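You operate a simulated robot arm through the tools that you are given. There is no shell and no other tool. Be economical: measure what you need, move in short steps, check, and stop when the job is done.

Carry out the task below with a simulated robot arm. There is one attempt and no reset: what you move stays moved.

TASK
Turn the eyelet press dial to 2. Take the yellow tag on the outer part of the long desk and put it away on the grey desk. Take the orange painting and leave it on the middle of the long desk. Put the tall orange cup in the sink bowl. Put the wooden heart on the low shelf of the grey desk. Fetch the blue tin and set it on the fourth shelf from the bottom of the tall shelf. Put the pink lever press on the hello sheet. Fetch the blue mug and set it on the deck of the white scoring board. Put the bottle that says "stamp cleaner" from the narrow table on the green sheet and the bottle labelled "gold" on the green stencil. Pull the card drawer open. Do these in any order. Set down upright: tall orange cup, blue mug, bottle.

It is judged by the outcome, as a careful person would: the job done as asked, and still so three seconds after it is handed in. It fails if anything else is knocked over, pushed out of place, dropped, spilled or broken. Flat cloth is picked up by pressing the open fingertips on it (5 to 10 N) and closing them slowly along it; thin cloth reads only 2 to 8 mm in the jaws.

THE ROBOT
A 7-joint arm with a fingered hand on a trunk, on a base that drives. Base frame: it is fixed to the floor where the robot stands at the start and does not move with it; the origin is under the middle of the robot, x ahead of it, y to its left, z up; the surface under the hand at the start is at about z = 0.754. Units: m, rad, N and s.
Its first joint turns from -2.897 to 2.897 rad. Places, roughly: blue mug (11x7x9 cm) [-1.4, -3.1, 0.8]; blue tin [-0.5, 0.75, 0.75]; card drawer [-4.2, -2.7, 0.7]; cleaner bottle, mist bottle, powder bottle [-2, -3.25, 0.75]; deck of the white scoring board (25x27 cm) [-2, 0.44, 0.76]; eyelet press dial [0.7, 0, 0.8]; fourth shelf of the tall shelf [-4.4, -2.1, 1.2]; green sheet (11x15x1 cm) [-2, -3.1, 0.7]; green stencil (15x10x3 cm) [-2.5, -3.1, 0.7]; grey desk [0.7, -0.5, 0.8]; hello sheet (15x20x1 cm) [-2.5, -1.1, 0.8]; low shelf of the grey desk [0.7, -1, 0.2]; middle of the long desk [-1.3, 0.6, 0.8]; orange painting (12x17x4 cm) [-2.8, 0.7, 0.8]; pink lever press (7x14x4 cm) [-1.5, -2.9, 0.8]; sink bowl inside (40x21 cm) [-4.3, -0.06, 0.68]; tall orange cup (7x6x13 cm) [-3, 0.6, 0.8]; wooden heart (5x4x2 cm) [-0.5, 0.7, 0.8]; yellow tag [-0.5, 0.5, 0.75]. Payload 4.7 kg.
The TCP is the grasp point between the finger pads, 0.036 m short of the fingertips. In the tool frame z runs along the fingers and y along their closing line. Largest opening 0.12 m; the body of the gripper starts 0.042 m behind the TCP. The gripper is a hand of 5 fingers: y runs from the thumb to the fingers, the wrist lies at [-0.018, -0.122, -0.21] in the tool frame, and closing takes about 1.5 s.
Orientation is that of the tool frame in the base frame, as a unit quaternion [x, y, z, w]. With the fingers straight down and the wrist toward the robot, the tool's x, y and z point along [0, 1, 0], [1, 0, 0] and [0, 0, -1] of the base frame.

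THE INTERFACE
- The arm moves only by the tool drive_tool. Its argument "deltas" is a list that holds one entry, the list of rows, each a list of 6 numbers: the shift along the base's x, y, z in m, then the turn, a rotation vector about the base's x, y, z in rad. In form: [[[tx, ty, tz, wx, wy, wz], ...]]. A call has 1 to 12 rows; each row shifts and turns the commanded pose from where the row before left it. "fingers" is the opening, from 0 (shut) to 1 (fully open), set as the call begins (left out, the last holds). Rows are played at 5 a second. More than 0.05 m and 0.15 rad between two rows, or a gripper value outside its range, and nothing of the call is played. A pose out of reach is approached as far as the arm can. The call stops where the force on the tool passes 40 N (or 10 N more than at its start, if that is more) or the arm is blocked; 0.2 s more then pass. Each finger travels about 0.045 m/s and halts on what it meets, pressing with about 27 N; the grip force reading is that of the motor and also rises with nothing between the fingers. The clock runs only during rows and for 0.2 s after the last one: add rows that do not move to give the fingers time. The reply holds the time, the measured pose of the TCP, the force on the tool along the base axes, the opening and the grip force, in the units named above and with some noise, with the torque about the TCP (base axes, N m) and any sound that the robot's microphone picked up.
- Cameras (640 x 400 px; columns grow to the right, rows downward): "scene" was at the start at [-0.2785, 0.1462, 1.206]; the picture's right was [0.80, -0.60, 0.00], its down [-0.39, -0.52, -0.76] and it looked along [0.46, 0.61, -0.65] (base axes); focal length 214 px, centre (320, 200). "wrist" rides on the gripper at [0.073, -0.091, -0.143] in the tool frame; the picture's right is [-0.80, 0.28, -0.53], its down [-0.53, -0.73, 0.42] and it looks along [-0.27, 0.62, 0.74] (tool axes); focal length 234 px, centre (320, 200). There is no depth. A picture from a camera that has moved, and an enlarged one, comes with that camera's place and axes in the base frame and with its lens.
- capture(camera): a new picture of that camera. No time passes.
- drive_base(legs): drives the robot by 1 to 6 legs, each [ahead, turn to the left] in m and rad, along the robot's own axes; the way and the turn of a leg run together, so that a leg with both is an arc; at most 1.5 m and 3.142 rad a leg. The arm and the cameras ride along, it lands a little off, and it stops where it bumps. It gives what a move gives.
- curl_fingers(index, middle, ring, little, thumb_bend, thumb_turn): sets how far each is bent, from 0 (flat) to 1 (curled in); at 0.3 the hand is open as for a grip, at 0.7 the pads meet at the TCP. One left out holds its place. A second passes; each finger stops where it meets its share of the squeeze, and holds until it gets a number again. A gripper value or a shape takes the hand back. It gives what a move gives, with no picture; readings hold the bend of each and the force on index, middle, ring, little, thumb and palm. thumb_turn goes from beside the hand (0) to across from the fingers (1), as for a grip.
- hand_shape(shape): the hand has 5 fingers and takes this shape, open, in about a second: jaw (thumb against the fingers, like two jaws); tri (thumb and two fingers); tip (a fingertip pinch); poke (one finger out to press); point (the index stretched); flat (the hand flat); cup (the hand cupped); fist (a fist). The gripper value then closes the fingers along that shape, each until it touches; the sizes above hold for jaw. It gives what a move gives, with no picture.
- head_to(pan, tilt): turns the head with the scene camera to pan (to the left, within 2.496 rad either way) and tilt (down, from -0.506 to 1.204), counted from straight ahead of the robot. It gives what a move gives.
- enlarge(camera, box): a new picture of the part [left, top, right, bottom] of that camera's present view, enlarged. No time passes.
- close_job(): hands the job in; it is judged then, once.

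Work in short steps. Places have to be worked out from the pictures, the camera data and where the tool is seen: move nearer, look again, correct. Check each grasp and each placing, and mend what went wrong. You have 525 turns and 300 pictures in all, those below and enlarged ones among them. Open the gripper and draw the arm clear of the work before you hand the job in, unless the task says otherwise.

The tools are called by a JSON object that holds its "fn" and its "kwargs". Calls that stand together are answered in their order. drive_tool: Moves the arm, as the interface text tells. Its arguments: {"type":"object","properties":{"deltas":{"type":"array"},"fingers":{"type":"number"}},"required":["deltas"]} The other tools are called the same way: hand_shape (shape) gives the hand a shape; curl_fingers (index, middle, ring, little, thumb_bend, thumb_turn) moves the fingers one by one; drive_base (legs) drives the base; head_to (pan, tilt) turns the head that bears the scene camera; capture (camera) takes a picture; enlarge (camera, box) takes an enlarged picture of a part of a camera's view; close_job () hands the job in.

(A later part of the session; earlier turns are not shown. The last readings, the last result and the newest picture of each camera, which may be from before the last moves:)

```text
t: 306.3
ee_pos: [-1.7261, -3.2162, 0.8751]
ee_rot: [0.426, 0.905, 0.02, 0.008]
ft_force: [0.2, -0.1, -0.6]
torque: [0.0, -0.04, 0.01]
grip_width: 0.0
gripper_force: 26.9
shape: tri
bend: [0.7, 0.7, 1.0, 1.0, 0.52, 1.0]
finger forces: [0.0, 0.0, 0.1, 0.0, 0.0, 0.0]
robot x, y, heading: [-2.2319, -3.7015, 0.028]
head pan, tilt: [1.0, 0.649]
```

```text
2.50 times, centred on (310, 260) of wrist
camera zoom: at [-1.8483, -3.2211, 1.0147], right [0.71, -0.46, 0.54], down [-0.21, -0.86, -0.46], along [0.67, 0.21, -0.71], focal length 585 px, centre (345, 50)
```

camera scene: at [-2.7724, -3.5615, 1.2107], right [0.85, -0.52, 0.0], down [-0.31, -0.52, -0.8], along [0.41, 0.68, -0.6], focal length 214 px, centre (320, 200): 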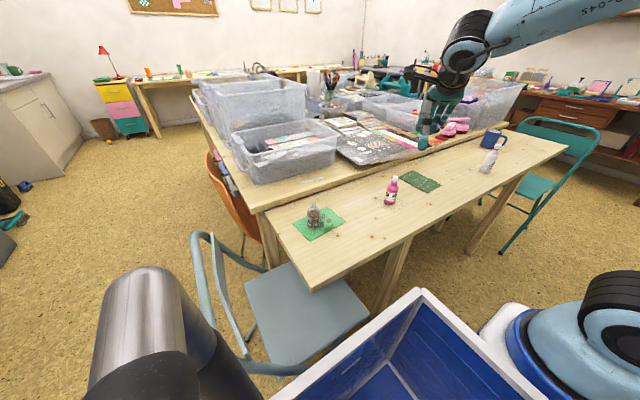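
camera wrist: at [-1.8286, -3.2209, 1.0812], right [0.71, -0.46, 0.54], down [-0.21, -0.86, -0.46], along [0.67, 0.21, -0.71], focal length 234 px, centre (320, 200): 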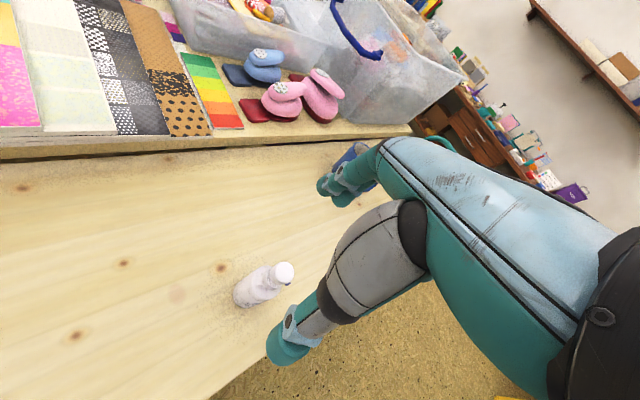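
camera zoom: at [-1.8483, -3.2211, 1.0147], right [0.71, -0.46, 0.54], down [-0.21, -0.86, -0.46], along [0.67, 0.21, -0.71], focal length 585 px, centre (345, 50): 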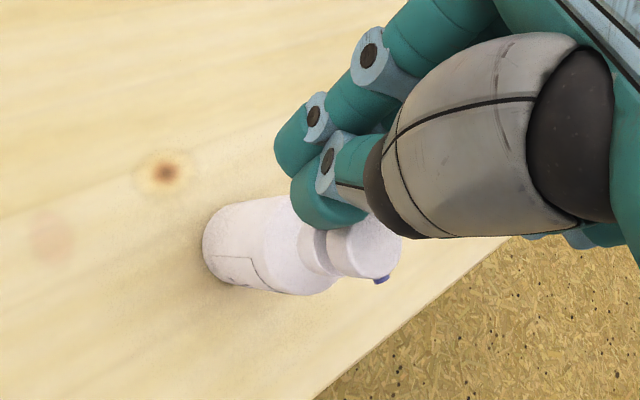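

The cap slipped out of the pinch; I check how the bottle stands from the scene camera.

{"fn": "enlarge", "kwargs": {"camera": "scene", "box": [400, 100, 540, 230]}}

{"fn": "head_to", "kwargs": {"pan": 0.75, "tilt": 0.6}}

{"fn": "enlarge", "kwargs": {"camera": "scene", "box": [280, 60, 480, 210]}}

```text
3.08 times, centred on (470, 165) of scene
camera zoom: at [-2.5207, -3.5554, 1.2107], right [0.86, -0.52, 0.0], down [-0.31, -0.52, -0.8], along [0.41, 0.68, -0.6], focal length 660 px, centre (-142, 308)
```

zoom: 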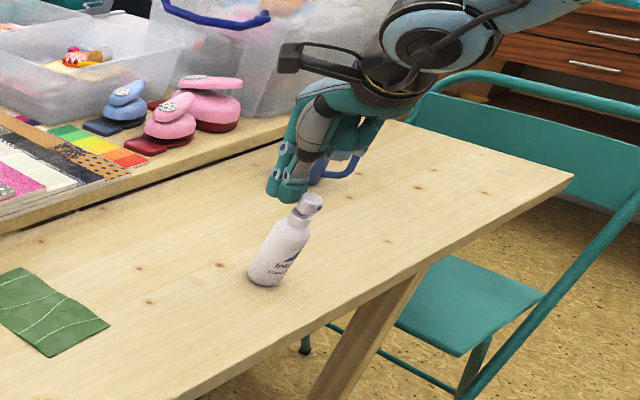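

```text
t: 307.1
ee_pos: [-1.7275, -3.2159, 0.8747]
ee_rot: [0.426, 0.904, 0.02, 0.007]
ft_force: [-0.2, 0.5, -0.1]
torque: [0.04, -0.02, -0.02]
grip_width: 0.0
gripper_force: 27.1
shape: tri
bend: [0.7, 0.7, 1.0, 1.0, 0.52, 1.0]
finger forces: [0.1, 0.1, 0.1, 0.0, 0.0, 0.0]
robot x, y, heading: [-2.2322, -3.6978, 0.026]
head pan, tilt: [0.75, 0.6]
```

```text
2.67 times, centred on (380, 135) of scene
camera zoom: at [-2.5027, -3.5676, 1.215], right [0.7, -0.71, 0.0], down [-0.4, -0.4, -0.82], along [0.59, 0.58, -0.57], focal length 572 px, centre (160, 373)
```

zoom: 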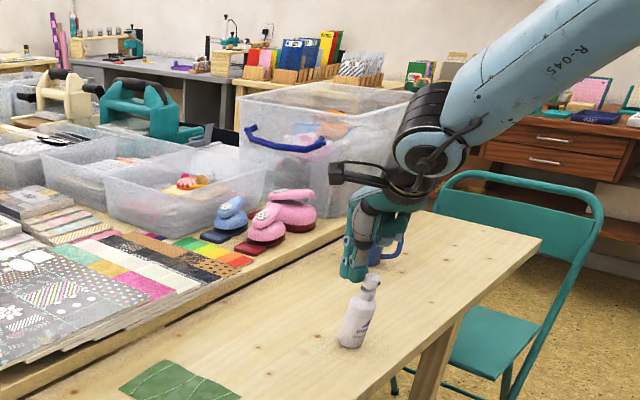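

The bottle still stands upright (about (-1.723, -3.238)). A body grip with a strongly tilted hand is safer. I rise, then reorient: yaw to 0 and tilt forward about 1 rad, approaching from the south.

{"fn": "drive_tool", "kwargs": {"deltas": [[[0, 0, 0.04, 0, 0, 0], [0, 0, 0.045, 0, 0, 0], [0, 0, 0.045, 0, 0, 0], [-0.01, -0.03, 0.03, 0, 0, -0.14], [-0.01, -0.04, 0, 0, 0, -0.14], [0, -0.04, 0, 0, 0, -0.14], [0, -0.04, 0, 0, 0, -0.14], [0, -0.03, 0, 0, 0, -0.13]]]}}

{"fn": "drive_tool", "kwargs": {"deltas": [[[0, 0, 0, 0.14, 0, 0], [0, 0, 0, 0.14, 0, 0], [0, 0, 0, 0.14, 0, 0], [0, 0, 0, 0.14, 0, 0], [0, 0, 0, 0.14, 0, 0], [0, 0, 0, 0.14, 0, 0], [0, 0, 0, 0.14, 0, 0]]], "fingers": 1.0}}

{"fn": "capture", "kwargs": {"camera": "wrist"}}

{"fn": "enlarge", "kwargs": {"camera": "scene", "box": [280, 60, 480, 210]}}

```text
t: 308.9
ee_pos: [-1.7469, -3.3969, 1.0366]
ee_rot: [0.708, 0.706, 0.016, 0.014]
ft_force: [0.0, -1.2, -0.2]
torque: [-0.02, -0.03, -0.04]
grip_width: 0.0
gripper_force: 27.4
shape: tri
bend: [0.7, 0.7, 1.0, 1.0, 0.52, 1.0]
finger forces: [0.0, 0.0, 0.0, 0.0, 0.1, 0.0]
robot x, y, heading: [-2.2337, -3.6977, 0.038]
head pan, tilt: [0.75, 0.6]
```

```text
t: 310.5
ee_pos: [-1.7484, -3.397, 1.035]
ee_rot: [0.63, 0.616, 0.347, -0.32]
ft_force: [-0.4, 0.4, 0.5]
torque: [0.03, 0.01, 0.01]
grip_width: 0.1198
gripper_force: 0.0
shape: tri
bend: [0.3, 0.3, 0.99, 0.99, 0.3, 0.98]
finger forces: [0.1, 0.0, 0.0, 0.1, 0.0, 0.1]
robot x, y, heading: [-2.2366, -3.6971, 0.027]
head pan, tilt: [0.75, 0.6]
```

```text
158 pictures are left
camera wrist: at [-1.8448, -3.4705, 1.1732], right [0.26, -0.89, -0.37], down [-0.71, 0.08, -0.7], along [0.65, 0.44, -0.61], focal length 234 px, centre (320, 200)
```

wrist: 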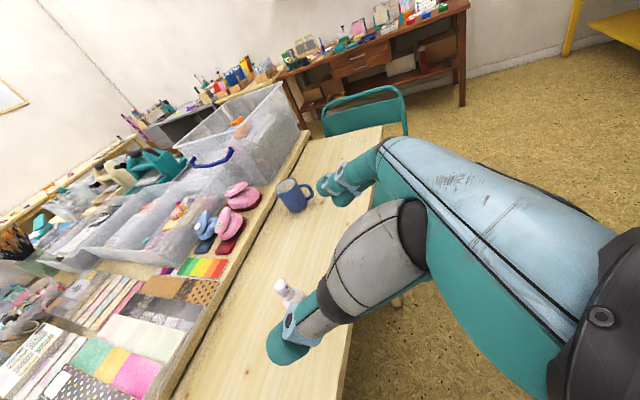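

```text
2.67 times, centred on (380, 135) of scene
camera zoom: at [-2.5027, -3.5678, 1.215], right [0.7, -0.71, 0.0], down [-0.4, -0.4, -0.83], along [0.59, 0.58, -0.56], focal length 572 px, centre (160, 373)
```

zoom: 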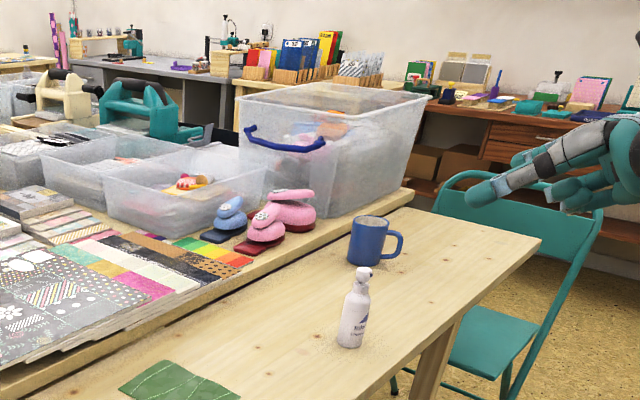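

Bottle at about (-1.7245, -3.243). I go to the pre-grasp point 14 cm back along the tool axis.

{"fn": "drive_tool", "kwargs": {"deltas": [[[0.005, 0, -0.04, 0, 0, 0], [0.005, 0.01, -0.04, 0, 0, 0], [0.004, 0.014, -0.035, 0, 0, 0], [0.004, 0.014, -0.028, 0, 0, 0]]]}}

{"fn": "capture", "kwargs": {"camera": "wrist"}}

{"fn": "enlarge", "kwargs": {"camera": "scene", "box": [350, 100, 510, 220]}}

```text
t: 311.5
ee_pos: [-1.7289, -3.3575, 0.8923]
ee_rot: [0.63, 0.617, 0.348, -0.319]
ft_force: [-1.1, -0.3, 1.8]
torque: [-0.01, 0.01, 0.01]
grip_width: 0.1197
gripper_force: 0.0
shape: tri
bend: [0.3, 0.3, 0.99, 0.99, 0.3, 0.98]
finger forces: [0.0, 0.0, 0.0, 0.0, 0.0, 0.1]
robot x, y, heading: [-2.2329, -3.7013, 0.034]
head pan, tilt: [0.75, 0.6]
```

```text
156 pictures are left
camera wrist: at [-1.8263, -3.432, 1.0304], right [0.26, -0.89, -0.37], down [-0.71, 0.08, -0.7], along [0.65, 0.44, -0.61], focal length 234 px, centre (320, 200)
```

wrist: 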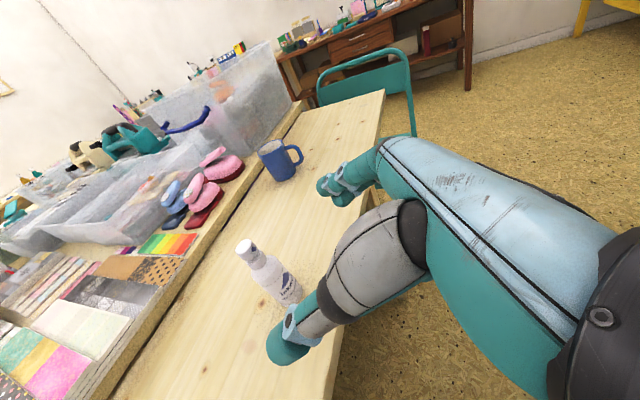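

```text
3.33 times, centred on (430, 160) of scene
camera zoom: at [-2.5027, -3.5678, 1.215], right [0.7, -0.71, 0.0], down [-0.4, -0.4, -0.83], along [0.59, 0.58, -0.56], focal length 715 px, centre (-47, 333)
```

zoom: 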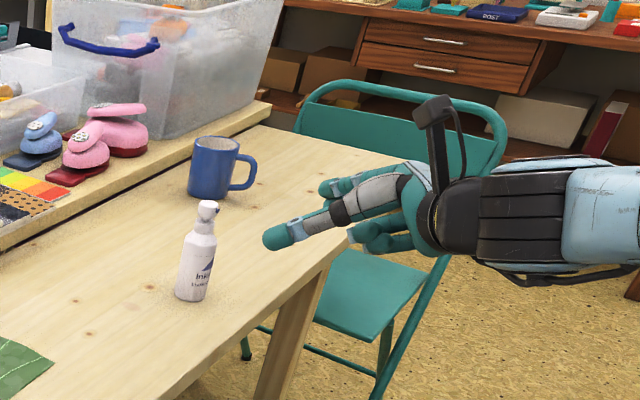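

{"fn": "drive_tool", "kwargs": {"deltas": [[[0.0, 0.028, -0.019, 0, 0, 0], [0.001, 0.028, -0.019, 0, 0, 0], [0.001, 0.028, -0.019, 0, 0, 0]]]}}

{"fn": "capture", "kwargs": {"camera": "wrist"}}

```text
t: 312.3
ee_pos: [-1.7258, -3.2739, 0.8369]
ee_rot: [0.63, 0.617, 0.347, -0.319]
ft_force: [0.4, -0.1, 0.2]
torque: [0.0, 0.04, -0.02]
grip_width: 0.1199
gripper_force: 0.1
shape: tri
bend: [0.3, 0.3, 0.99, 0.99, 0.3, 0.98]
finger forces: [0.1, 0.1, 0.0, 0.0, 0.1, 0.0]
robot x, y, heading: [-2.2354, -3.7, 0.028]
head pan, tilt: [0.75, 0.6]
```

```text
154 pictures are left
camera wrist: at [-1.8247, -3.3483, 0.9745], right [0.26, -0.89, -0.37], down [-0.71, 0.08, -0.7], along [0.65, 0.44, -0.61], focal length 234 px, centre (320, 200)
```

wrist: 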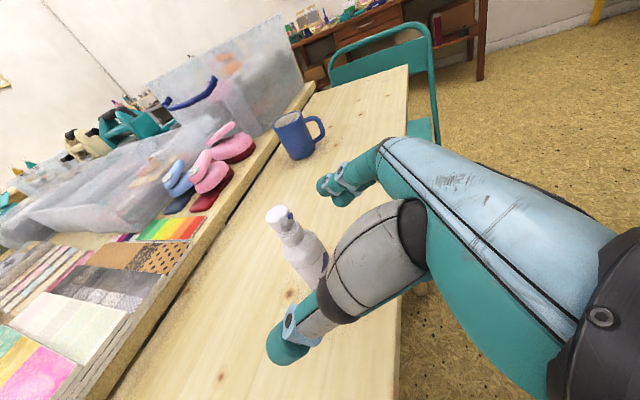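

{"fn": "drive_tool", "kwargs": {"deltas": [[[-0.003, 0.028, -0.018, 0, 0, 0], [0, 0, 0, 0, 0, 0]]]}}

{"fn": "drive_tool", "kwargs": {"deltas": [[[0, 0, 0, 0, 0, 0], [0, 0, 0, 0, 0, 0], [0, 0, 0, 0, 0, 0], [0, 0, 0, 0, 0, 0], [0, 0, 0, 0, 0, 0], [0, 0, 0, 0, 0, 0], [0, 0, 0, 0, 0, 0]]], "fingers": 0.0}}

{"fn": "capture", "kwargs": {"camera": "wrist"}}

```text
t: 312.9
ee_pos: [-1.7299, -3.2461, 0.8166]
ee_rot: [0.63, 0.616, 0.347, -0.32]
ft_force: [-0.4, -0.1, 0.2]
torque: [-0.01, 0.01, -0.01]
grip_width: 0.1197
gripper_force: 0.1
shape: tri
bend: [0.3, 0.3, 0.99, 0.99, 0.3, 0.98]
finger forces: [0.0, 0.0, 0.0, 0.0, 0.1, 0.0]
robot x, y, heading: [-2.2356, -3.7039, 0.028]
head pan, tilt: [0.75, 0.6]
```

```text
t: 314.5
ee_pos: [-1.7303, -3.2464, 0.8196]
ee_rot: [0.63, 0.617, 0.348, -0.321]
ft_force: [0.3, 0.0, 4.8]
torque: [0.09, -0.1, -0.06]
grip_width: 0.0284
gripper_force: 26.8
shape: tri
bend: [0.74, 0.55, 1.0, 1.0, 0.75, 1.0]
finger forces: [10.3, 12.2, 0.0, 0.0, 19.8, 0.0]
robot x, y, heading: [-2.2351, -3.6991, 0.027]
head pan, tilt: [0.75, 0.6]
```

```text
153 pictures are left
camera wrist: at [-1.8273, -3.3209, 0.9566], right [0.26, -0.89, -0.37], down [-0.71, 0.08, -0.7], along [0.65, 0.44, -0.61], focal length 234 px, centre (320, 200)
```

wrist: 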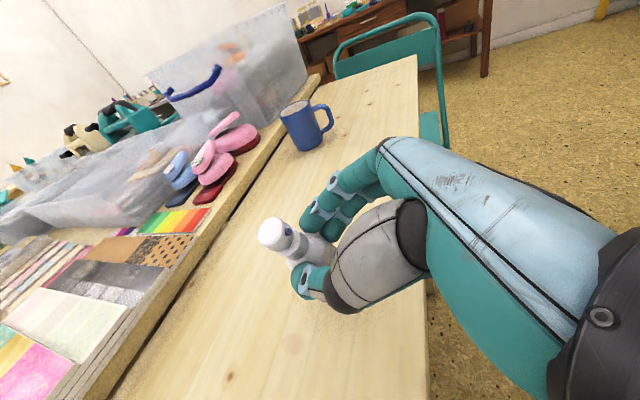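

Gripped with balanced forces. I lift slightly and check.

{"fn": "drive_tool", "kwargs": {"deltas": [[[0, 0, 0.015, 0, 0, 0], [0, 0, 0.03, 0, 0, 0], [0, 0, 0.04, 0, 0, 0]]]}}

{"fn": "capture", "kwargs": {"camera": "wrist"}}

{"fn": "enlarge", "kwargs": {"camera": "scene", "box": [300, 80, 500, 230]}}

```text
t: 315.3
ee_pos: [-1.7295, -3.247, 0.903]
ee_rot: [0.63, 0.617, 0.347, -0.319]
ft_force: [-1.2, 0.6, -0.5]
torque: [-0.01, -0.02, -0.02]
grip_width: 0.0216
gripper_force: 27.2
shape: tri
bend: [0.74, 0.74, 1.0, 1.0, 0.83, 1.0]
finger forces: [0.0, 0.0, 0.1, 0.0, 0.1, 0.0]
robot x, y, heading: [-2.2356, -3.6997, 0.025]
head pan, tilt: [0.75, 0.6]
```

```text
152 pictures are left
camera wrist: at [-1.8276, -3.3204, 1.0408], right [0.26, -0.89, -0.37], down [-0.71, 0.08, -0.7], along [0.65, 0.44, -0.62], focal length 234 px, centre (320, 200)
```

wrist: 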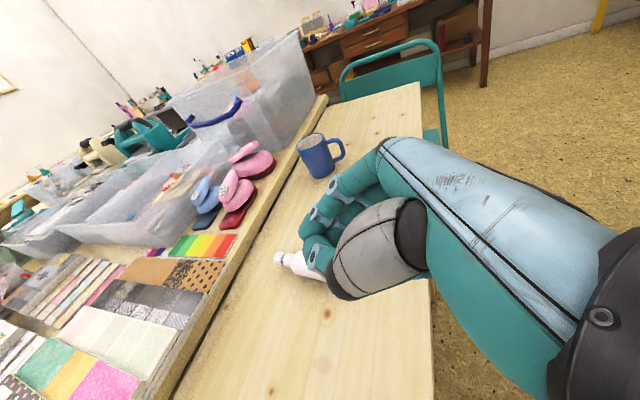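

```text
2.67 times, centred on (400, 155) of scene
camera zoom: at [-2.5026, -3.5677, 1.215], right [0.7, -0.71, 0.0], down [-0.4, -0.4, -0.82], along [0.59, 0.58, -0.57], focal length 572 px, centre (107, 320)
```

zoom: 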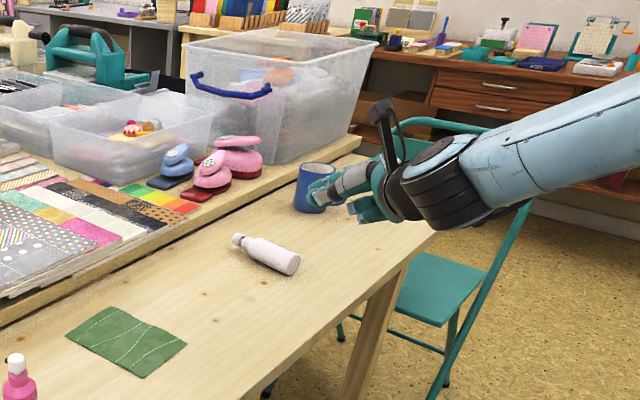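

The bottle slipped out and lies on its side (cap to the north). I'll pick it up lying, with four fingers along its body and the hand leaned slightly back, then tilt it upright. First raise and reorient.

{"fn": "drive_tool", "kwargs": {"deltas": [[[0, 0, 0.04, 0, 0, 0], [0, 0, 0.04, 0, 0, 0], [0, 0.0, 0.04, -0.14, 0, 0], [0, 0.01, 0.0, -0.14, 0, 0], [0, 0.01, 0, -0.14, 0, 0], [0, 0.01, 0, -0.14, 0, 0], [0, 0.01, 0, -0.14, 0, 0], [0, 0.01, 0, -0.14, 0, 0], [0, 0.01, 0, -0.14, 0, 0], [0, 0.01, 0, -0.13, 0, 0], [0, 0.01, 0, -0.1, 0, 0], [0, 0.01, 0, -0.1, 0, 0]]]}}

{"fn": "hand_shape", "kwargs": {"shape": "jaw"}}

{"fn": "capture", "kwargs": {"camera": "wrist"}}

{"fn": "enlarge", "kwargs": {"camera": "scene", "box": [300, 80, 500, 230]}}

```text
t: 317.9
ee_pos: [-1.7306, -3.1553, 1.0233]
ee_rot: [0.695, 0.7, -0.1, 0.131]
ft_force: [0.4, -1.0, 0.9]
torque: [0.04, 0.02, 0.01]
grip_width: 0.0217
gripper_force: 27.0
shape: tri
bend: [0.74, 0.74, 1.0, 1.0, 0.84, 1.0]
finger forces: [0.0, 0.0, 0.0, 0.0, 0.0, 0.0]
robot x, y, heading: [-2.2339, -3.6961, 0.022]
head pan, tilt: [0.75, 0.6]
```

```text
t: 318.8
ee_pos: [-1.7296, -3.1556, 1.0218]
ee_rot: [0.694, 0.701, -0.101, 0.131]
ft_force: [0.0, 0.0, 0.8]
torque: [0.0, -0.02, -0.02]
grip_width: 0.1197
gripper_force: 0.0
shape: jaw
bend: [0.3, 0.3, 0.3, 0.3, 0.3, 0.98]
finger forces: [0.0, 0.0, 0.1, 0.1, 0.0, 0.0]
robot x, y, heading: [-2.2349, -3.6991, 0.022]
head pan, tilt: [0.75, 0.6]
```

```text
150 pictures are left
camera wrist: at [-1.828, -3.0412, 1.1316], right [0.26, -0.59, 0.77], down [-0.71, -0.65, -0.26], along [0.65, -0.48, -0.59], focal length 234 px, centre (320, 200)
```

wrist: 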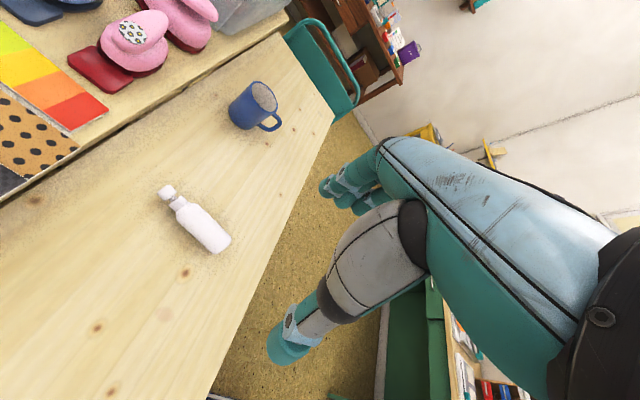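

```text
2.67 times, centred on (400, 155) of scene
camera zoom: at [-2.5026, -3.5676, 1.215], right [0.7, -0.71, 0.0], down [-0.4, -0.4, -0.82], along [0.59, 0.58, -0.57], focal length 572 px, centre (107, 320)
```

zoom: 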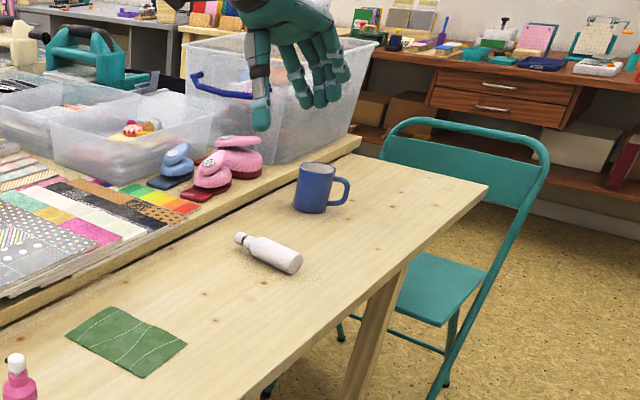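

Comparing both cameras, the table top is about z≈0.715 (lower than I assumed), which explains the slip. The bottle lies with base near (-1.655, -3.188), cap at (-1.645, -3.06). I position over its body and descend carefully.

{"fn": "drive_tool", "kwargs": {"deltas": [[[0.04, 0.015, -0.02, 0, 0, -0.08], [0.04, 0.015, -0.02, 0, 0, 0], [0, 0, -0.045, 0, 0, 0], [0, 0, -0.045, 0, 0, 0]]]}}

{"fn": "capture", "kwargs": {"camera": "wrist"}}

```text
t: 319.8
ee_pos: [-1.6498, -3.1255, 0.8917]
ee_rot: [0.722, 0.672, -0.105, 0.126]
ft_force: [-0.2, 0.2, 0.4]
torque: [0.02, -0.02, -0.01]
grip_width: 0.1197
gripper_force: 0.0
shape: jaw
bend: [0.3, 0.3, 0.3, 0.3, 0.3, 0.98]
finger forces: [0.2, 0.0, 0.0, 0.0, 0.0, 0.1]
robot x, y, heading: [-2.2333, -3.695, 0.026]
head pan, tilt: [0.75, 0.6]
```

```text
148 pictures are left
camera wrist: at [-1.7392, -3.0033, 1.0008], right [0.21, -0.61, 0.77], down [-0.76, -0.59, -0.26], along [0.61, -0.53, -0.59], focal length 234 px, centre (320, 200)
```

wrist: 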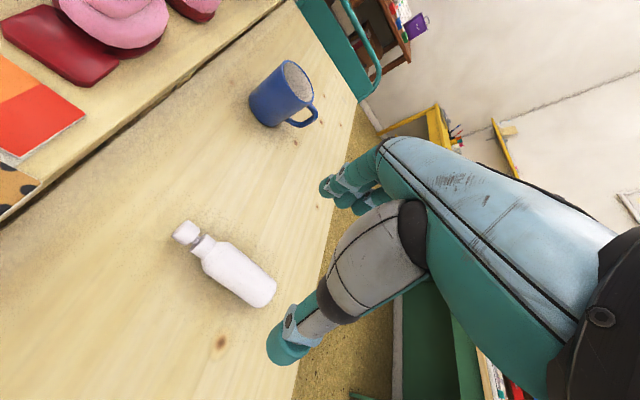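

Estimates agree. I shift 1 cm south and descend to z≈0.757.

{"fn": "drive_tool", "kwargs": {"deltas": [[[-0.001, -0.009, -0.04, 0, 0, 0], [0, 0, -0.04, 0, 0, 0], [0, 0, -0.03, 0, 0, 0], [0, 0, -0.015, 0, 0, 0], [0, 0, -0.007, 0, 0, 0], [0, 0, 0, 0, 0, 0]]]}}

{"fn": "capture", "kwargs": {"camera": "wrist"}}

```text
t: 321.2
ee_pos: [-1.6512, -3.1342, 0.762]
ee_rot: [0.722, 0.672, -0.106, 0.127]
ft_force: [0.5, 0.5, 0.1]
torque: [0.0, -0.02, 0.02]
grip_width: 0.1198
gripper_force: 0.1
shape: jaw
bend: [0.3, 0.3, 0.3, 0.3, 0.3, 0.98]
finger forces: [0.0, 0.0, 0.0, 0.0, 0.0, 0.0]
robot x, y, heading: [-2.2351, -3.6994, 0.028]
head pan, tilt: [0.75, 0.6]
```

```text
147 pictures are left
camera wrist: at [-1.7396, -3.0124, 0.8694], right [0.21, -0.61, 0.77], down [-0.76, -0.59, -0.26], along [0.61, -0.53, -0.59], focal length 234 px, centre (320, 200)
```

wrist: 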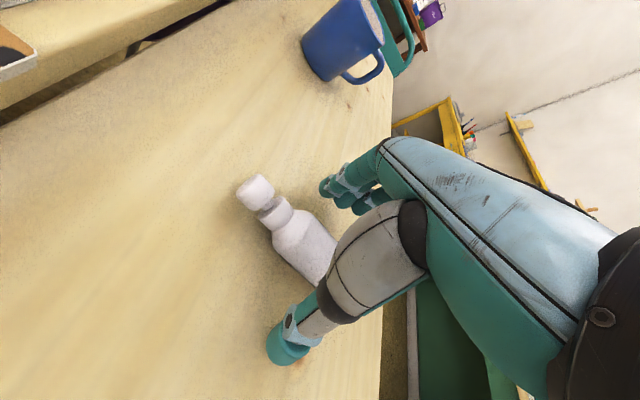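

{"fn": "drive_tool", "kwargs": {"deltas": [[[0, 0, -0.004, 0, 0, 0], [0, 0, 0, 0, 0, 0]]]}}

{"fn": "drive_tool", "kwargs": {"deltas": [[[0, 0, 0, 0, 0, 0], [0, 0, 0, 0, 0, 0], [0, 0, 0, 0, 0, 0], [0, 0, 0, 0, 0, 0], [0, 0, 0, 0, 0, 0], [0, 0, 0, 0, 0, 0], [0, 0, 0, 0, 0, 0], [0, 0, 0, 0, 0, 0]]], "fingers": 0.0}}

{"fn": "drive_tool", "kwargs": {"deltas": [[[0, 0, 0.02, 0, 0, 0], [0, 0, 0.04, 0, 0, 0], [0, 0, 0.04, 0, 0, 0]]]}}

{"fn": "capture", "kwargs": {"camera": "wrist"}}

{"fn": "enlarge", "kwargs": {"camera": "scene", "box": [300, 80, 500, 230]}}

```text
t: 321.8
ee_pos: [-1.65, -3.1345, 0.7565]
ee_rot: [0.722, 0.672, -0.106, 0.127]
ft_force: [-0.4, 0.1, 0.7]
torque: [0.01, -0.03, -0.02]
grip_width: 0.12
gripper_force: 0.1
shape: jaw
bend: [0.3, 0.3, 0.3, 0.3, 0.3, 0.98]
finger forces: [0.0, 0.0, 0.0, 0.0, 0.1, 0.0]
robot x, y, heading: [-2.2353, -3.6976, 0.03]
head pan, tilt: [0.75, 0.6]
```

```text
t: 323.6
ee_pos: [-1.6507, -3.1331, 0.7569]
ee_rot: [0.722, 0.673, -0.105, 0.126]
ft_force: [-3.3, 0.0, 6.9]
torque: [-0.06, 0.53, -0.02]
grip_width: 0.0399
gripper_force: 27.3
shape: jaw
bend: [0.73, 0.7, 0.7, 0.7, 0.59, 1.0]
finger forces: [6.1, 8.2, 2.4, 0.1, 26.1, 0.0]
robot x, y, heading: [-2.2323, -3.6976, 0.027]
head pan, tilt: [0.75, 0.6]
```

```text
t: 324.4
ee_pos: [-1.6505, -3.1344, 0.8579]
ee_rot: [0.722, 0.672, -0.106, 0.128]
ft_force: [0.2, -0.5, -2.8]
torque: [-0.02, -0.06, -0.01]
grip_width: 0.0371
gripper_force: 27.5
shape: jaw
bend: [0.72, 0.7, 0.7, 0.7, 0.62, 0.99]
finger forces: [8.8, 9.3, 1.5, 0.0, 20.4, 0.1]
robot x, y, heading: [-2.2324, -3.6931, 0.027]
head pan, tilt: [0.75, 0.6]
```

```text
146 pictures are left
camera wrist: at [-1.7393, -3.0123, 0.9657], right [0.21, -0.61, 0.77], down [-0.76, -0.59, -0.26], along [0.61, -0.53, -0.59], focal length 234 px, centre (320, 200)
```

wrist: 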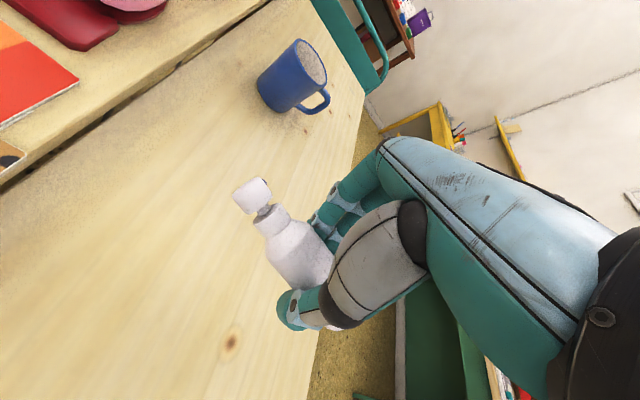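

```text
2.67 times, centred on (400, 155) of scene
camera zoom: at [-2.5024, -3.5673, 1.215], right [0.7, -0.71, 0.0], down [-0.4, -0.4, -0.82], along [0.59, 0.58, -0.57], focal length 572 px, centre (107, 320)
```

zoom: 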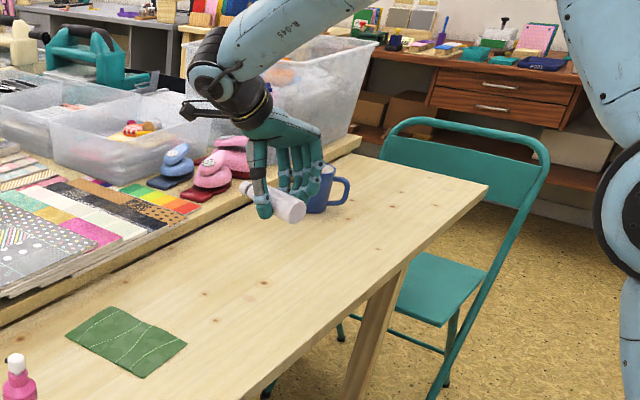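

Bottle is held firmly. I raise it and tilt the hand so that the bottle comes upright, while moving toward the green sheet (centre ≈ (-2.01, -3.114)).

{"fn": "drive_tool", "kwargs": {"deltas": [[[-0.01, -0.02, 0.04, 0, 0, 0], [-0.02, -0.02, 0.04, 0, 0, 0], [-0.03, -0.01, 0.03, 0.13, -0.009, 0], [-0.03, 0, 0, 0.13, -0.009, 0], [-0.03, 0, 0, 0.13, -0.009, 0], [-0.03, 0, 0, 0.13, -0.009, 0], [-0.03, 0, 0, 0.13, -0.009, 0], [-0.03, 0, 0, 0.13, -0.009, 0], [-0.03, 0, 0, 0.13, -0.009, 0], [-0.03, 0, 0, 0.13, -0.009, 0], [-0.02, 0, 0, 0.13, -0.009, 0], [0, 0, 0, 0.13, -0.009, 0]]]}}

{"fn": "capture", "kwargs": {"camera": "wrist"}}

{"fn": "capture", "kwargs": {"camera": "scene"}}

```text
t: 327.0
ee_pos: [-1.9417, -3.1836, 0.9667]
ee_rot: [0.655, 0.593, 0.353, -0.307]
ft_force: [0.1, 0.1, -1.1]
torque: [-0.03, -0.04, -0.01]
grip_width: 0.0366
gripper_force: 26.7
shape: jaw
bend: [0.72, 0.7, 0.7, 0.7, 0.62, 0.99]
finger forces: [8.4, 9.4, 1.8, 0.1, 20.1, 0.0]
robot x, y, heading: [-2.235, -3.701, 0.035]
head pan, tilt: [0.75, 0.6]
```

```text
144 pictures are left
camera wrist: at [-2.0432, -3.2507, 1.1054], right [0.19, -0.91, -0.37], down [-0.71, 0.13, -0.69], along [0.68, 0.39, -0.62], focal length 234 px, centre (320, 200)
```

wrist: 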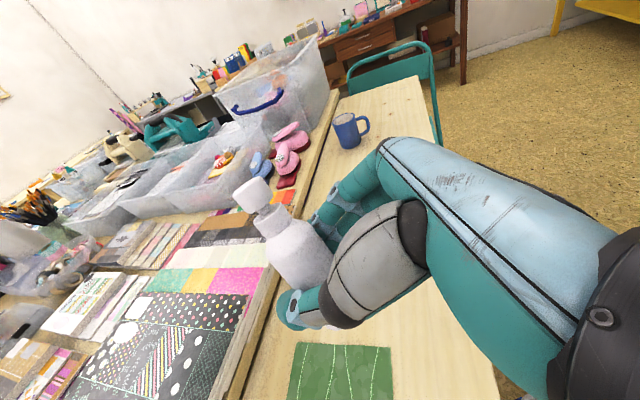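

```text
143 pictures are left
camera scene: at [-2.5026, -3.5677, 1.215], right [0.7, -0.71, 0.0], down [-0.4, -0.4, -0.83], along [0.59, 0.58, -0.56], focal length 214 px, centre (320, 200)
```

scene: 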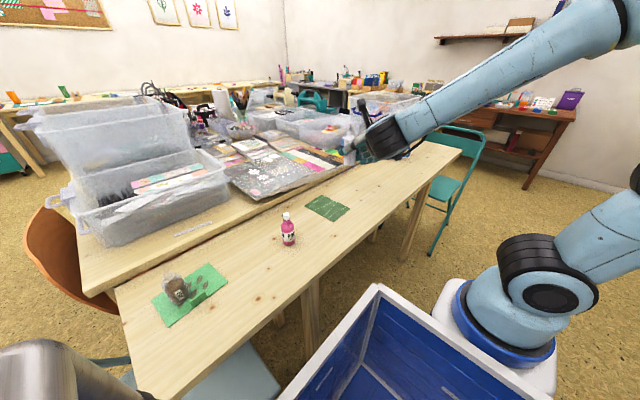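

{"fn": "drive_tool", "kwargs": {"deltas": [[[-0.01, 0, 0, 0.135, -0.009, 0], [0, 0, 0, 0.135, -0.009, 0], [0, 0, 0, 0, 0, 0]]]}}

{"fn": "capture", "kwargs": {"camera": "wrist"}}

{"fn": "enlarge", "kwargs": {"camera": "scene", "box": [270, 90, 430, 230]}}

```text
t: 327.8
ee_pos: [-1.9508, -3.1842, 0.9677]
ee_rot: [0.604, 0.543, 0.436, -0.389]
ft_force: [0.2, 0.2, -1.7]
torque: [-0.05, -0.03, 0.03]
grip_width: 0.0365
gripper_force: 27.8
shape: jaw
bend: [0.72, 0.7, 0.7, 0.7, 0.62, 0.99]
finger forces: [8.5, 9.2, 1.9, 0.1, 20.0, 0.1]
robot x, y, heading: [-2.2346, -3.701, 0.032]
head pan, tilt: [0.75, 0.6]
```

```text
142 pictures are left
camera wrist: at [-2.0547, -3.2854, 1.0808], right [0.2, -0.78, -0.59], down [-0.7, 0.31, -0.64], along [0.69, 0.54, -0.49], focal length 234 px, centre (320, 200)
```

wrist: 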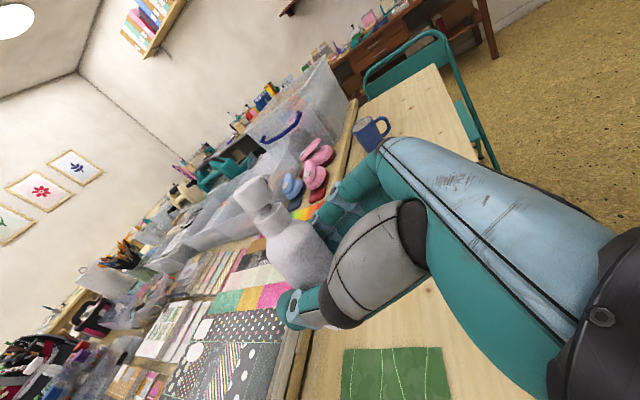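

```text
2.86 times, centred on (350, 160) of scene
camera zoom: at [-2.5026, -3.5677, 1.215], right [0.7, -0.71, 0.0], down [-0.4, -0.4, -0.82], along [0.59, 0.58, -0.57], focal length 613 px, centre (234, 314)
```

zoom: 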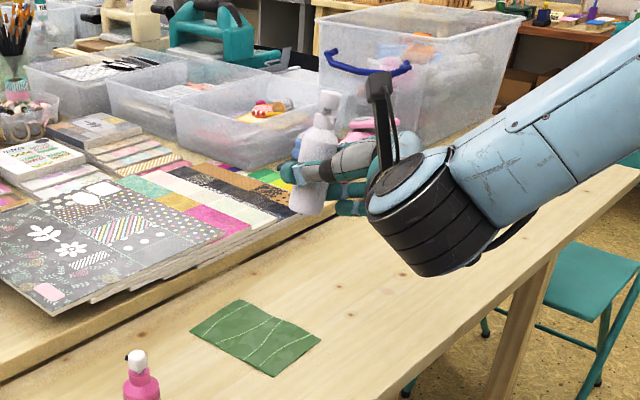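

The bottle leans about 8° toward the south-east in both views. I correct by rotating (-0.106, -0.09, 0) and look again.

{"fn": "drive_tool", "kwargs": {"deltas": [[[0, 0, 0, -0.053, -0.045, 0], [0, 0, 0, -0.053, -0.045, 0], [-0.03, 0.03, 0, 0, 0, 0], [-0.03, 0.03, 0, 0, 0, 0], [0, 0.01, -0.02, 0, 0, 0]]]}}

{"fn": "capture", "kwargs": {"camera": "wrist"}}

{"fn": "enlarge", "kwargs": {"camera": "scene", "box": [250, 90, 410, 230]}}

```text
t: 329.0
ee_pos: [-2.0117, -3.1143, 0.9479]
ee_rot: [0.603, 0.582, 0.433, -0.331]
ft_force: [0.0, -1.4, -1.4]
torque: [-0.02, -0.02, -0.01]
grip_width: 0.0367
gripper_force: 27.0
shape: jaw
bend: [0.72, 0.7, 0.7, 0.7, 0.62, 0.99]
finger forces: [8.5, 9.1, 2.0, 0.0, 20.1, 0.0]
robot x, y, heading: [-2.2327, -3.6967, 0.032]
head pan, tilt: [0.75, 0.6]
```

```text
140 pictures are left
camera wrist: at [-2.1254, -3.2032, 1.0618], right [0.25, -0.84, -0.49], down [-0.64, 0.24, -0.73], along [0.73, 0.49, -0.48], focal length 234 px, centre (320, 200)
```

wrist: 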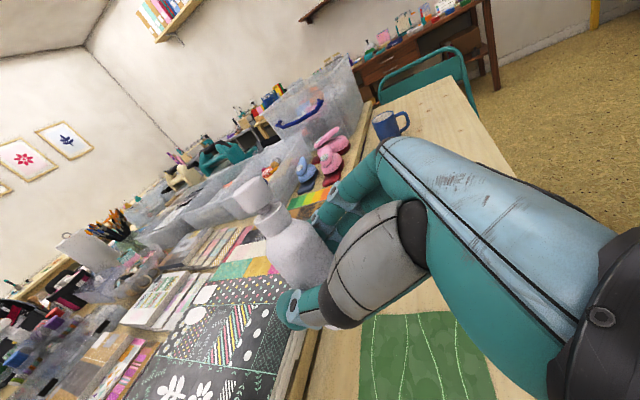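

```text
2.86 times, centred on (330, 160) of scene
camera zoom: at [-2.5026, -3.5677, 1.215], right [0.7, -0.71, 0.0], down [-0.4, -0.4, -0.83], along [0.59, 0.58, -0.56], focal length 613 px, centre (291, 314)
```

zoom: 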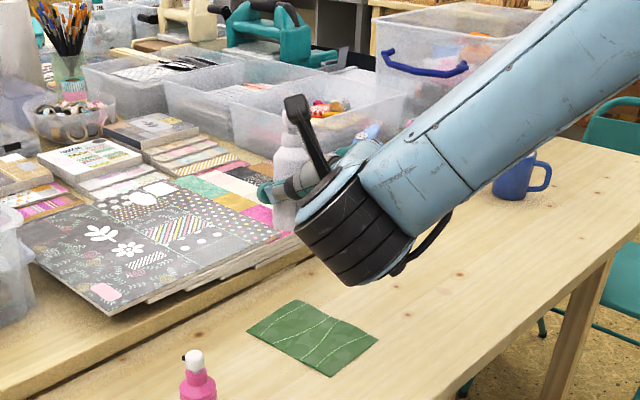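

{"fn": "enlarge", "kwargs": {"camera": "scene", "box": [300, 110, 350, 175]}}

```text
6.15 times, centred on (325, 142) of scene
camera zoom: at [-2.5026, -3.5677, 1.215], right [0.7, -0.71, 0.0], down [-0.4, -0.4, -0.83], along [0.59, 0.58, -0.56], focal length 1320 px, centre (289, 554)
```

zoom: 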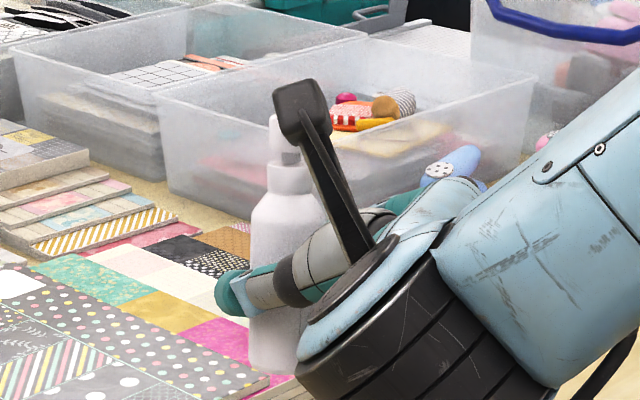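

Upright and centred over the sheet. I lower.

{"fn": "drive_tool", "kwargs": {"deltas": [[[0, -0.003, -0.04, 0, 0, 0], [0, 0, -0.04, 0, 0, 0], [0, 0, -0.035, 0, 0, 0], [0, 0, -0.015, 0, 0, 0]]]}}

{"fn": "capture", "kwargs": {"camera": "scene"}}

{"fn": "enlarge", "kwargs": {"camera": "scene", "box": [270, 120, 370, 220]}}

```text
t: 330.0
ee_pos: [-2.0105, -3.1182, 0.8167]
ee_rot: [0.604, 0.582, 0.433, -0.331]
ft_force: [-0.2, 0.5, -1.1]
torque: [-0.05, -0.03, -0.01]
grip_width: 0.0365
gripper_force: 27.0
shape: jaw
bend: [0.72, 0.7, 0.7, 0.7, 0.62, 0.99]
finger forces: [8.5, 9.2, 2.0, 0.1, 20.1, 0.0]
robot x, y, heading: [-2.2373, -3.6964, 0.034]
head pan, tilt: [0.75, 0.6]
```

```text
137 pictures are left
camera scene: at [-2.5027, -3.5676, 1.215], right [0.7, -0.71, 0.0], down [-0.4, -0.4, -0.82], along [0.59, 0.58, -0.57], focal length 214 px, centre (320, 200)
```

scene: 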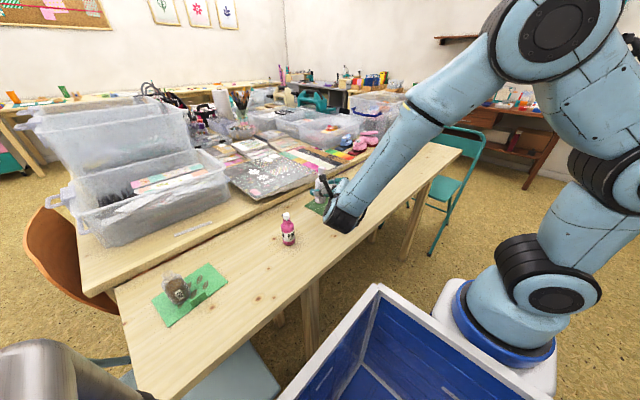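

```text
4.00 times, centred on (320, 170) of scene
camera zoom: at [-2.5027, -3.5676, 1.215], right [0.7, -0.71, 0.0], down [-0.4, -0.4, -0.82], along [0.59, 0.58, -0.57], focal length 858 px, centre (320, 320)
```

zoom: 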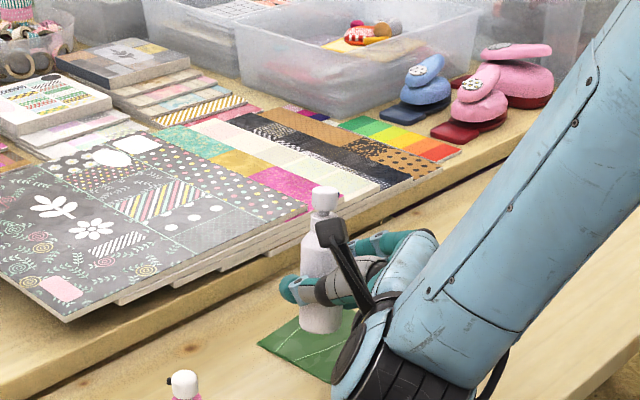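

{"fn": "drive_tool", "kwargs": {"deltas": [[[0, 0, -0.01, 0, 0, 0], [0, 0, -0.008, 0, 0, 0], [0, 0, -0.006, 0, 0, 0], [0, 0, -0.004, 0, 0, 0], [0, 0, 0, 0, 0, 0]]]}}

{"fn": "enlarge", "kwargs": {"camera": "scene", "box": [280, 150, 370, 230]}}

```text
t: 331.2
ee_pos: [-2.0116, -3.1182, 0.7895]
ee_rot: [0.604, 0.582, 0.432, -0.331]
ft_force: [0.3, -0.4, -1.5]
torque: [-0.04, -0.02, 0.01]
grip_width: 0.0369
gripper_force: 27.1
shape: jaw
bend: [0.72, 0.7, 0.7, 0.7, 0.62, 0.99]
finger forces: [8.5, 9.3, 1.9, 0.1, 20.2, 0.1]
robot x, y, heading: [-2.2337, -3.6988, 0.034]
head pan, tilt: [0.75, 0.6]
```

```text
5.00 times, centred on (325, 190) of scene
camera zoom: at [-2.5027, -3.5676, 1.215], right [0.7, -0.71, 0.0], down [-0.4, -0.4, -0.82], along [0.59, 0.58, -0.57], focal length 1072 px, centre (295, 250)
```

zoom: 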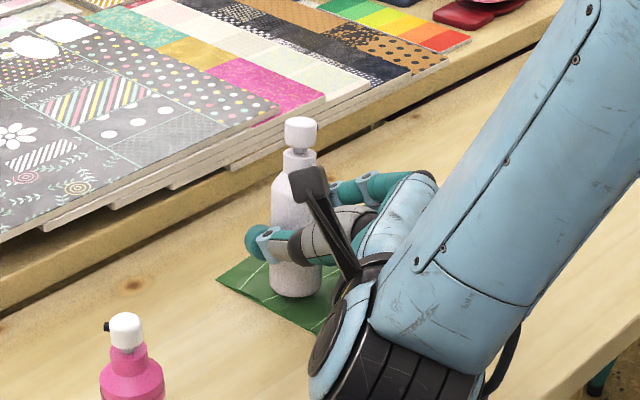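

{"fn": "drive_tool", "kwargs": {"deltas": [[[0, 0, -0.004, 0, 0, 0], [0, 0, -0.003, 0, 0, 0], [0, 0, -0.003, 0, 0, 0], [0, 0, 0, 0, 0, 0]]]}}

```text
t: 332.2
ee_pos: [-2.0118, -3.1166, 0.7791]
ee_rot: [0.603, 0.582, 0.434, -0.332]
ft_force: [-0.2, 0.0, 16.4]
torque: [0.34, 0.1, 0.08]
grip_width: 0.0354
gripper_force: 26.9
shape: jaw
bend: [0.72, 0.7, 0.7, 0.7, 0.64, 0.97]
finger forces: [8.5, 8.3, 1.7, 0.0, 19.9, 0.0]
robot x, y, heading: [-2.2365, -3.7004, 0.03]
head pan, tilt: [0.75, 0.6]
```

Contact. I check the bottle's attitude before releasing.

{"fn": "drive_tool", "kwargs": {"deltas": [[[0, 0, 0.001, 0, 0, 0], [0, 0, 0, 0, 0, 0]]]}}

{"fn": "enlarge", "kwargs": {"camera": "scene", "box": [290, 165, 350, 225]}}

{"fn": "capture", "kwargs": {"camera": "wrist"}}

```text
t: 332.8
ee_pos: [-2.0119, -3.1172, 0.7806]
ee_rot: [0.603, 0.582, 0.433, -0.33]
ft_force: [-0.7, -0.3, 12.9]
torque: [0.24, 0.11, 0.05]
grip_width: 0.0349
gripper_force: 26.3
shape: jaw
bend: [0.72, 0.7, 0.7, 0.7, 0.64, 0.97]
finger forces: [8.5, 8.2, 1.4, 0.1, 20.1, 0.0]
robot x, y, heading: [-2.2377, -3.6987, 0.028]
head pan, tilt: [0.75, 0.6]
```

```text
6.67 times, centred on (320, 195) of scene
camera zoom: at [-2.5028, -3.568, 1.215], right [0.7, -0.71, 0.0], down [-0.4, -0.4, -0.83], along [0.59, 0.58, -0.56], focal length 1430 px, centre (320, 233)
```

zoom: 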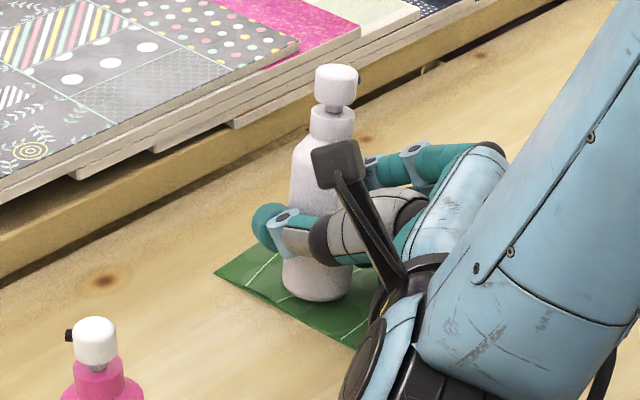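

```text
133 pictures are left
camera wrist: at [-2.1255, -3.2065, 0.8948], right [0.25, -0.84, -0.49], down [-0.64, 0.24, -0.73], along [0.73, 0.49, -0.48], focal length 234 px, centre (320, 200)
```

wrist: 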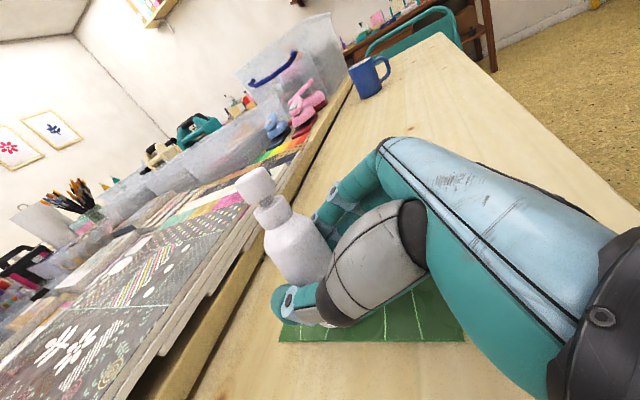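

It leans ~4–5° to the south-east. I lift 3 mm, correct the tilt and set it down again.

{"fn": "drive_tool", "kwargs": {"deltas": [[[0, 0, 0.004, 0, 0, 0], [0, 0, 0, -0.05, -0.042, 0], [0, 0, 0, 0, 0, 0], [0, 0, -0.002, 0, 0, 0], [0, 0, -0.002, 0, 0, 0], [0, 0, 0, 0, 0, 0]]]}}

{"fn": "enlarge", "kwargs": {"camera": "scene", "box": [290, 165, 350, 225]}}

```text
t: 334.2
ee_pos: [-2.0113, -3.1181, 0.7812]
ee_rot: [0.603, 0.598, 0.431, -0.304]
ft_force: [0.1, -2.4, 14.8]
torque: [0.2, -0.01, 0.05]
grip_width: 0.0348
gripper_force: 27.4
shape: jaw
bend: [0.72, 0.7, 0.7, 0.7, 0.64, 0.97]
finger forces: [8.1, 9.3, 2.6, 0.1, 19.7, 0.0]
robot x, y, heading: [-2.2338, -3.6997, 0.026]
head pan, tilt: [0.75, 0.6]
```

```text
6.67 times, centred on (320, 195) of scene
camera zoom: at [-2.5027, -3.5681, 1.215], right [0.7, -0.71, 0.0], down [-0.4, -0.4, -0.83], along [0.59, 0.58, -0.56], focal length 1430 px, centre (320, 233)
```

zoom: 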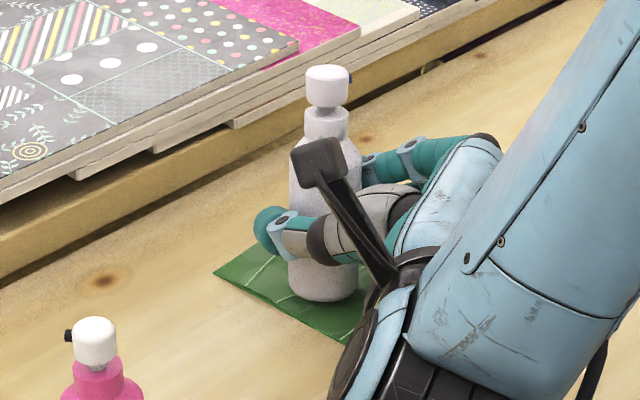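

Now vertical. I open the fingers slowly in stages.

{"fn": "drive_tool", "kwargs": {"deltas": [[[0, 0, 0, 0, 0, 0], [0, 0, 0, 0, 0, 0], [0, 0, 0, 0, 0, 0], [0, 0, 0, 0, 0, 0]]], "fingers": 0.45}}

{"fn": "drive_tool", "kwargs": {"deltas": [[[0, 0, 0, 0, 0, 0], [0, 0, 0, 0, 0, 0], [0, 0, 0, 0, 0, 0], [0, 0, 0, 0, 0, 0]]], "fingers": 0.9}}

{"fn": "enlarge", "kwargs": {"camera": "scene", "box": [290, 165, 350, 225]}}

{"fn": "capture", "kwargs": {"camera": "wrist"}}

```text
t: 335.2
ee_pos: [-2.0114, -3.1179, 0.7791]
ee_rot: [0.602, 0.6, 0.431, -0.303]
ft_force: [0.0, 0.4, 1.0]
torque: [0.02, -0.02, -0.01]
grip_width: 0.0539
gripper_force: 0.0
shape: jaw
bend: [0.74, 0.47, 0.44, 0.42, 0.72, 1.0]
finger forces: [0.0, 0.1, 0.0, 0.0, 0.0, 0.1]
robot x, y, heading: [-2.2348, -3.7002, 0.025]
head pan, tilt: [0.75, 0.6]
```

```text
t: 336.2
ee_pos: [-2.0099, -3.1178, 0.781]
ee_rot: [0.602, 0.6, 0.43, -0.304]
ft_force: [0.1, -0.1, 0.0]
torque: [0.03, 0.0, 0.02]
grip_width: 0.108
gripper_force: 0.1
shape: jaw
bend: [0.27, 0.32, 0.31, 0.31, 0.41, 0.98]
finger forces: [0.0, 0.0, 0.1, 0.0, 0.0, 0.1]
robot x, y, heading: [-2.2358, -3.6968, 0.032]
head pan, tilt: [0.75, 0.6]
```

```text
6.67 times, centred on (320, 195) of scene
camera zoom: at [-2.5027, -3.5677, 1.215], right [0.7, -0.71, 0.0], down [-0.4, -0.4, -0.82], along [0.59, 0.58, -0.57], focal length 1430 px, centre (320, 233)
```

zoom: 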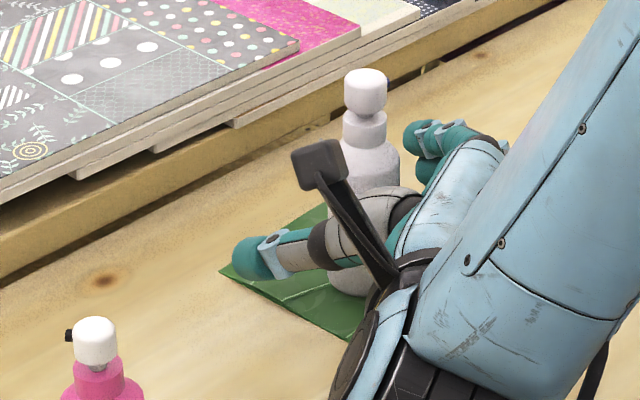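

```text
130 pictures are left
camera wrist: at [-2.1299, -3.2008, 0.894], right [0.27, -0.86, -0.43], down [-0.61, 0.2, -0.77], along [0.75, 0.47, -0.47], focal length 234 px, centre (320, 200)
```

wrist: 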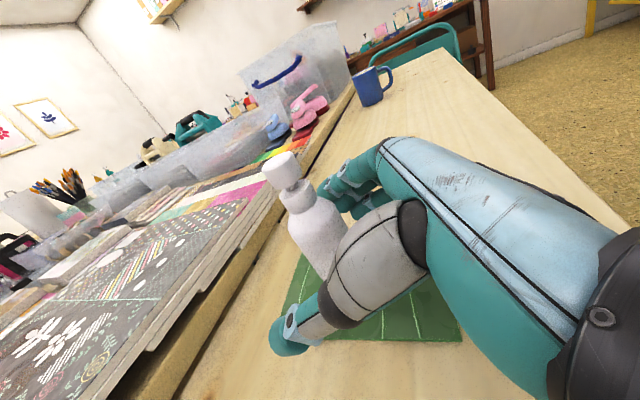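

The bottle stands upright on the green sheet. I withdraw straight back along the tool axis.

{"fn": "drive_tool", "kwargs": {"deltas": [[[-0.004, -0.022, 0.011, 0, 0, 0], [-0.006, -0.035, 0.018, 0, 0, 0], [-0.006, -0.035, 0.018, 0, 0, 0], [-0.006, -0.035, 0.025, 0, 0, 0], [0, -0.02, 0.04, 0, 0, 0], [0, 0, 0.045, 0, 0, 0], [0, 0, 0.045, 0, 0, 0]]], "fingers": 1.0}}

{"fn": "enlarge", "kwargs": {"camera": "scene", "box": [260, 130, 380, 230]}}

```text
t: 337.8
ee_pos: [-2.0334, -3.2647, 0.9828]
ee_rot: [0.603, 0.599, 0.431, -0.303]
ft_force: [0.0, 0.4, 0.2]
torque: [0.03, -0.01, -0.02]
grip_width: 0.1196
gripper_force: 0.1
shape: jaw
bend: [0.3, 0.3, 0.3, 0.3, 0.3, 0.98]
finger forces: [0.1, 0.0, 0.1, 0.0, 0.0, 0.0]
robot x, y, heading: [-2.2327, -3.6975, 0.026]
head pan, tilt: [0.75, 0.6]
```

```text
4.00 times, centred on (320, 180) of scene
camera zoom: at [-2.5027, -3.5677, 1.215], right [0.7, -0.71, 0.0], down [-0.4, -0.4, -0.82], along [0.59, 0.58, -0.57], focal length 858 px, centre (320, 280)
```

zoom: 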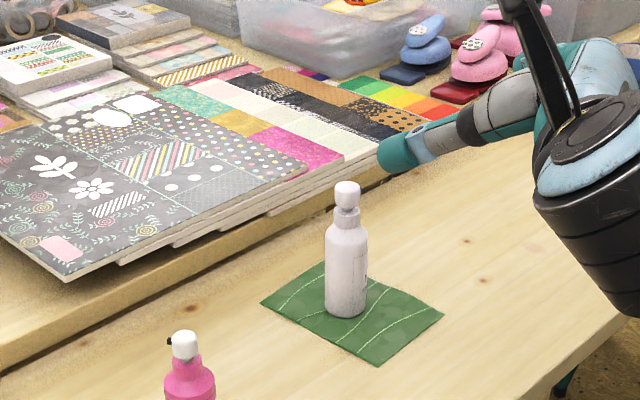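

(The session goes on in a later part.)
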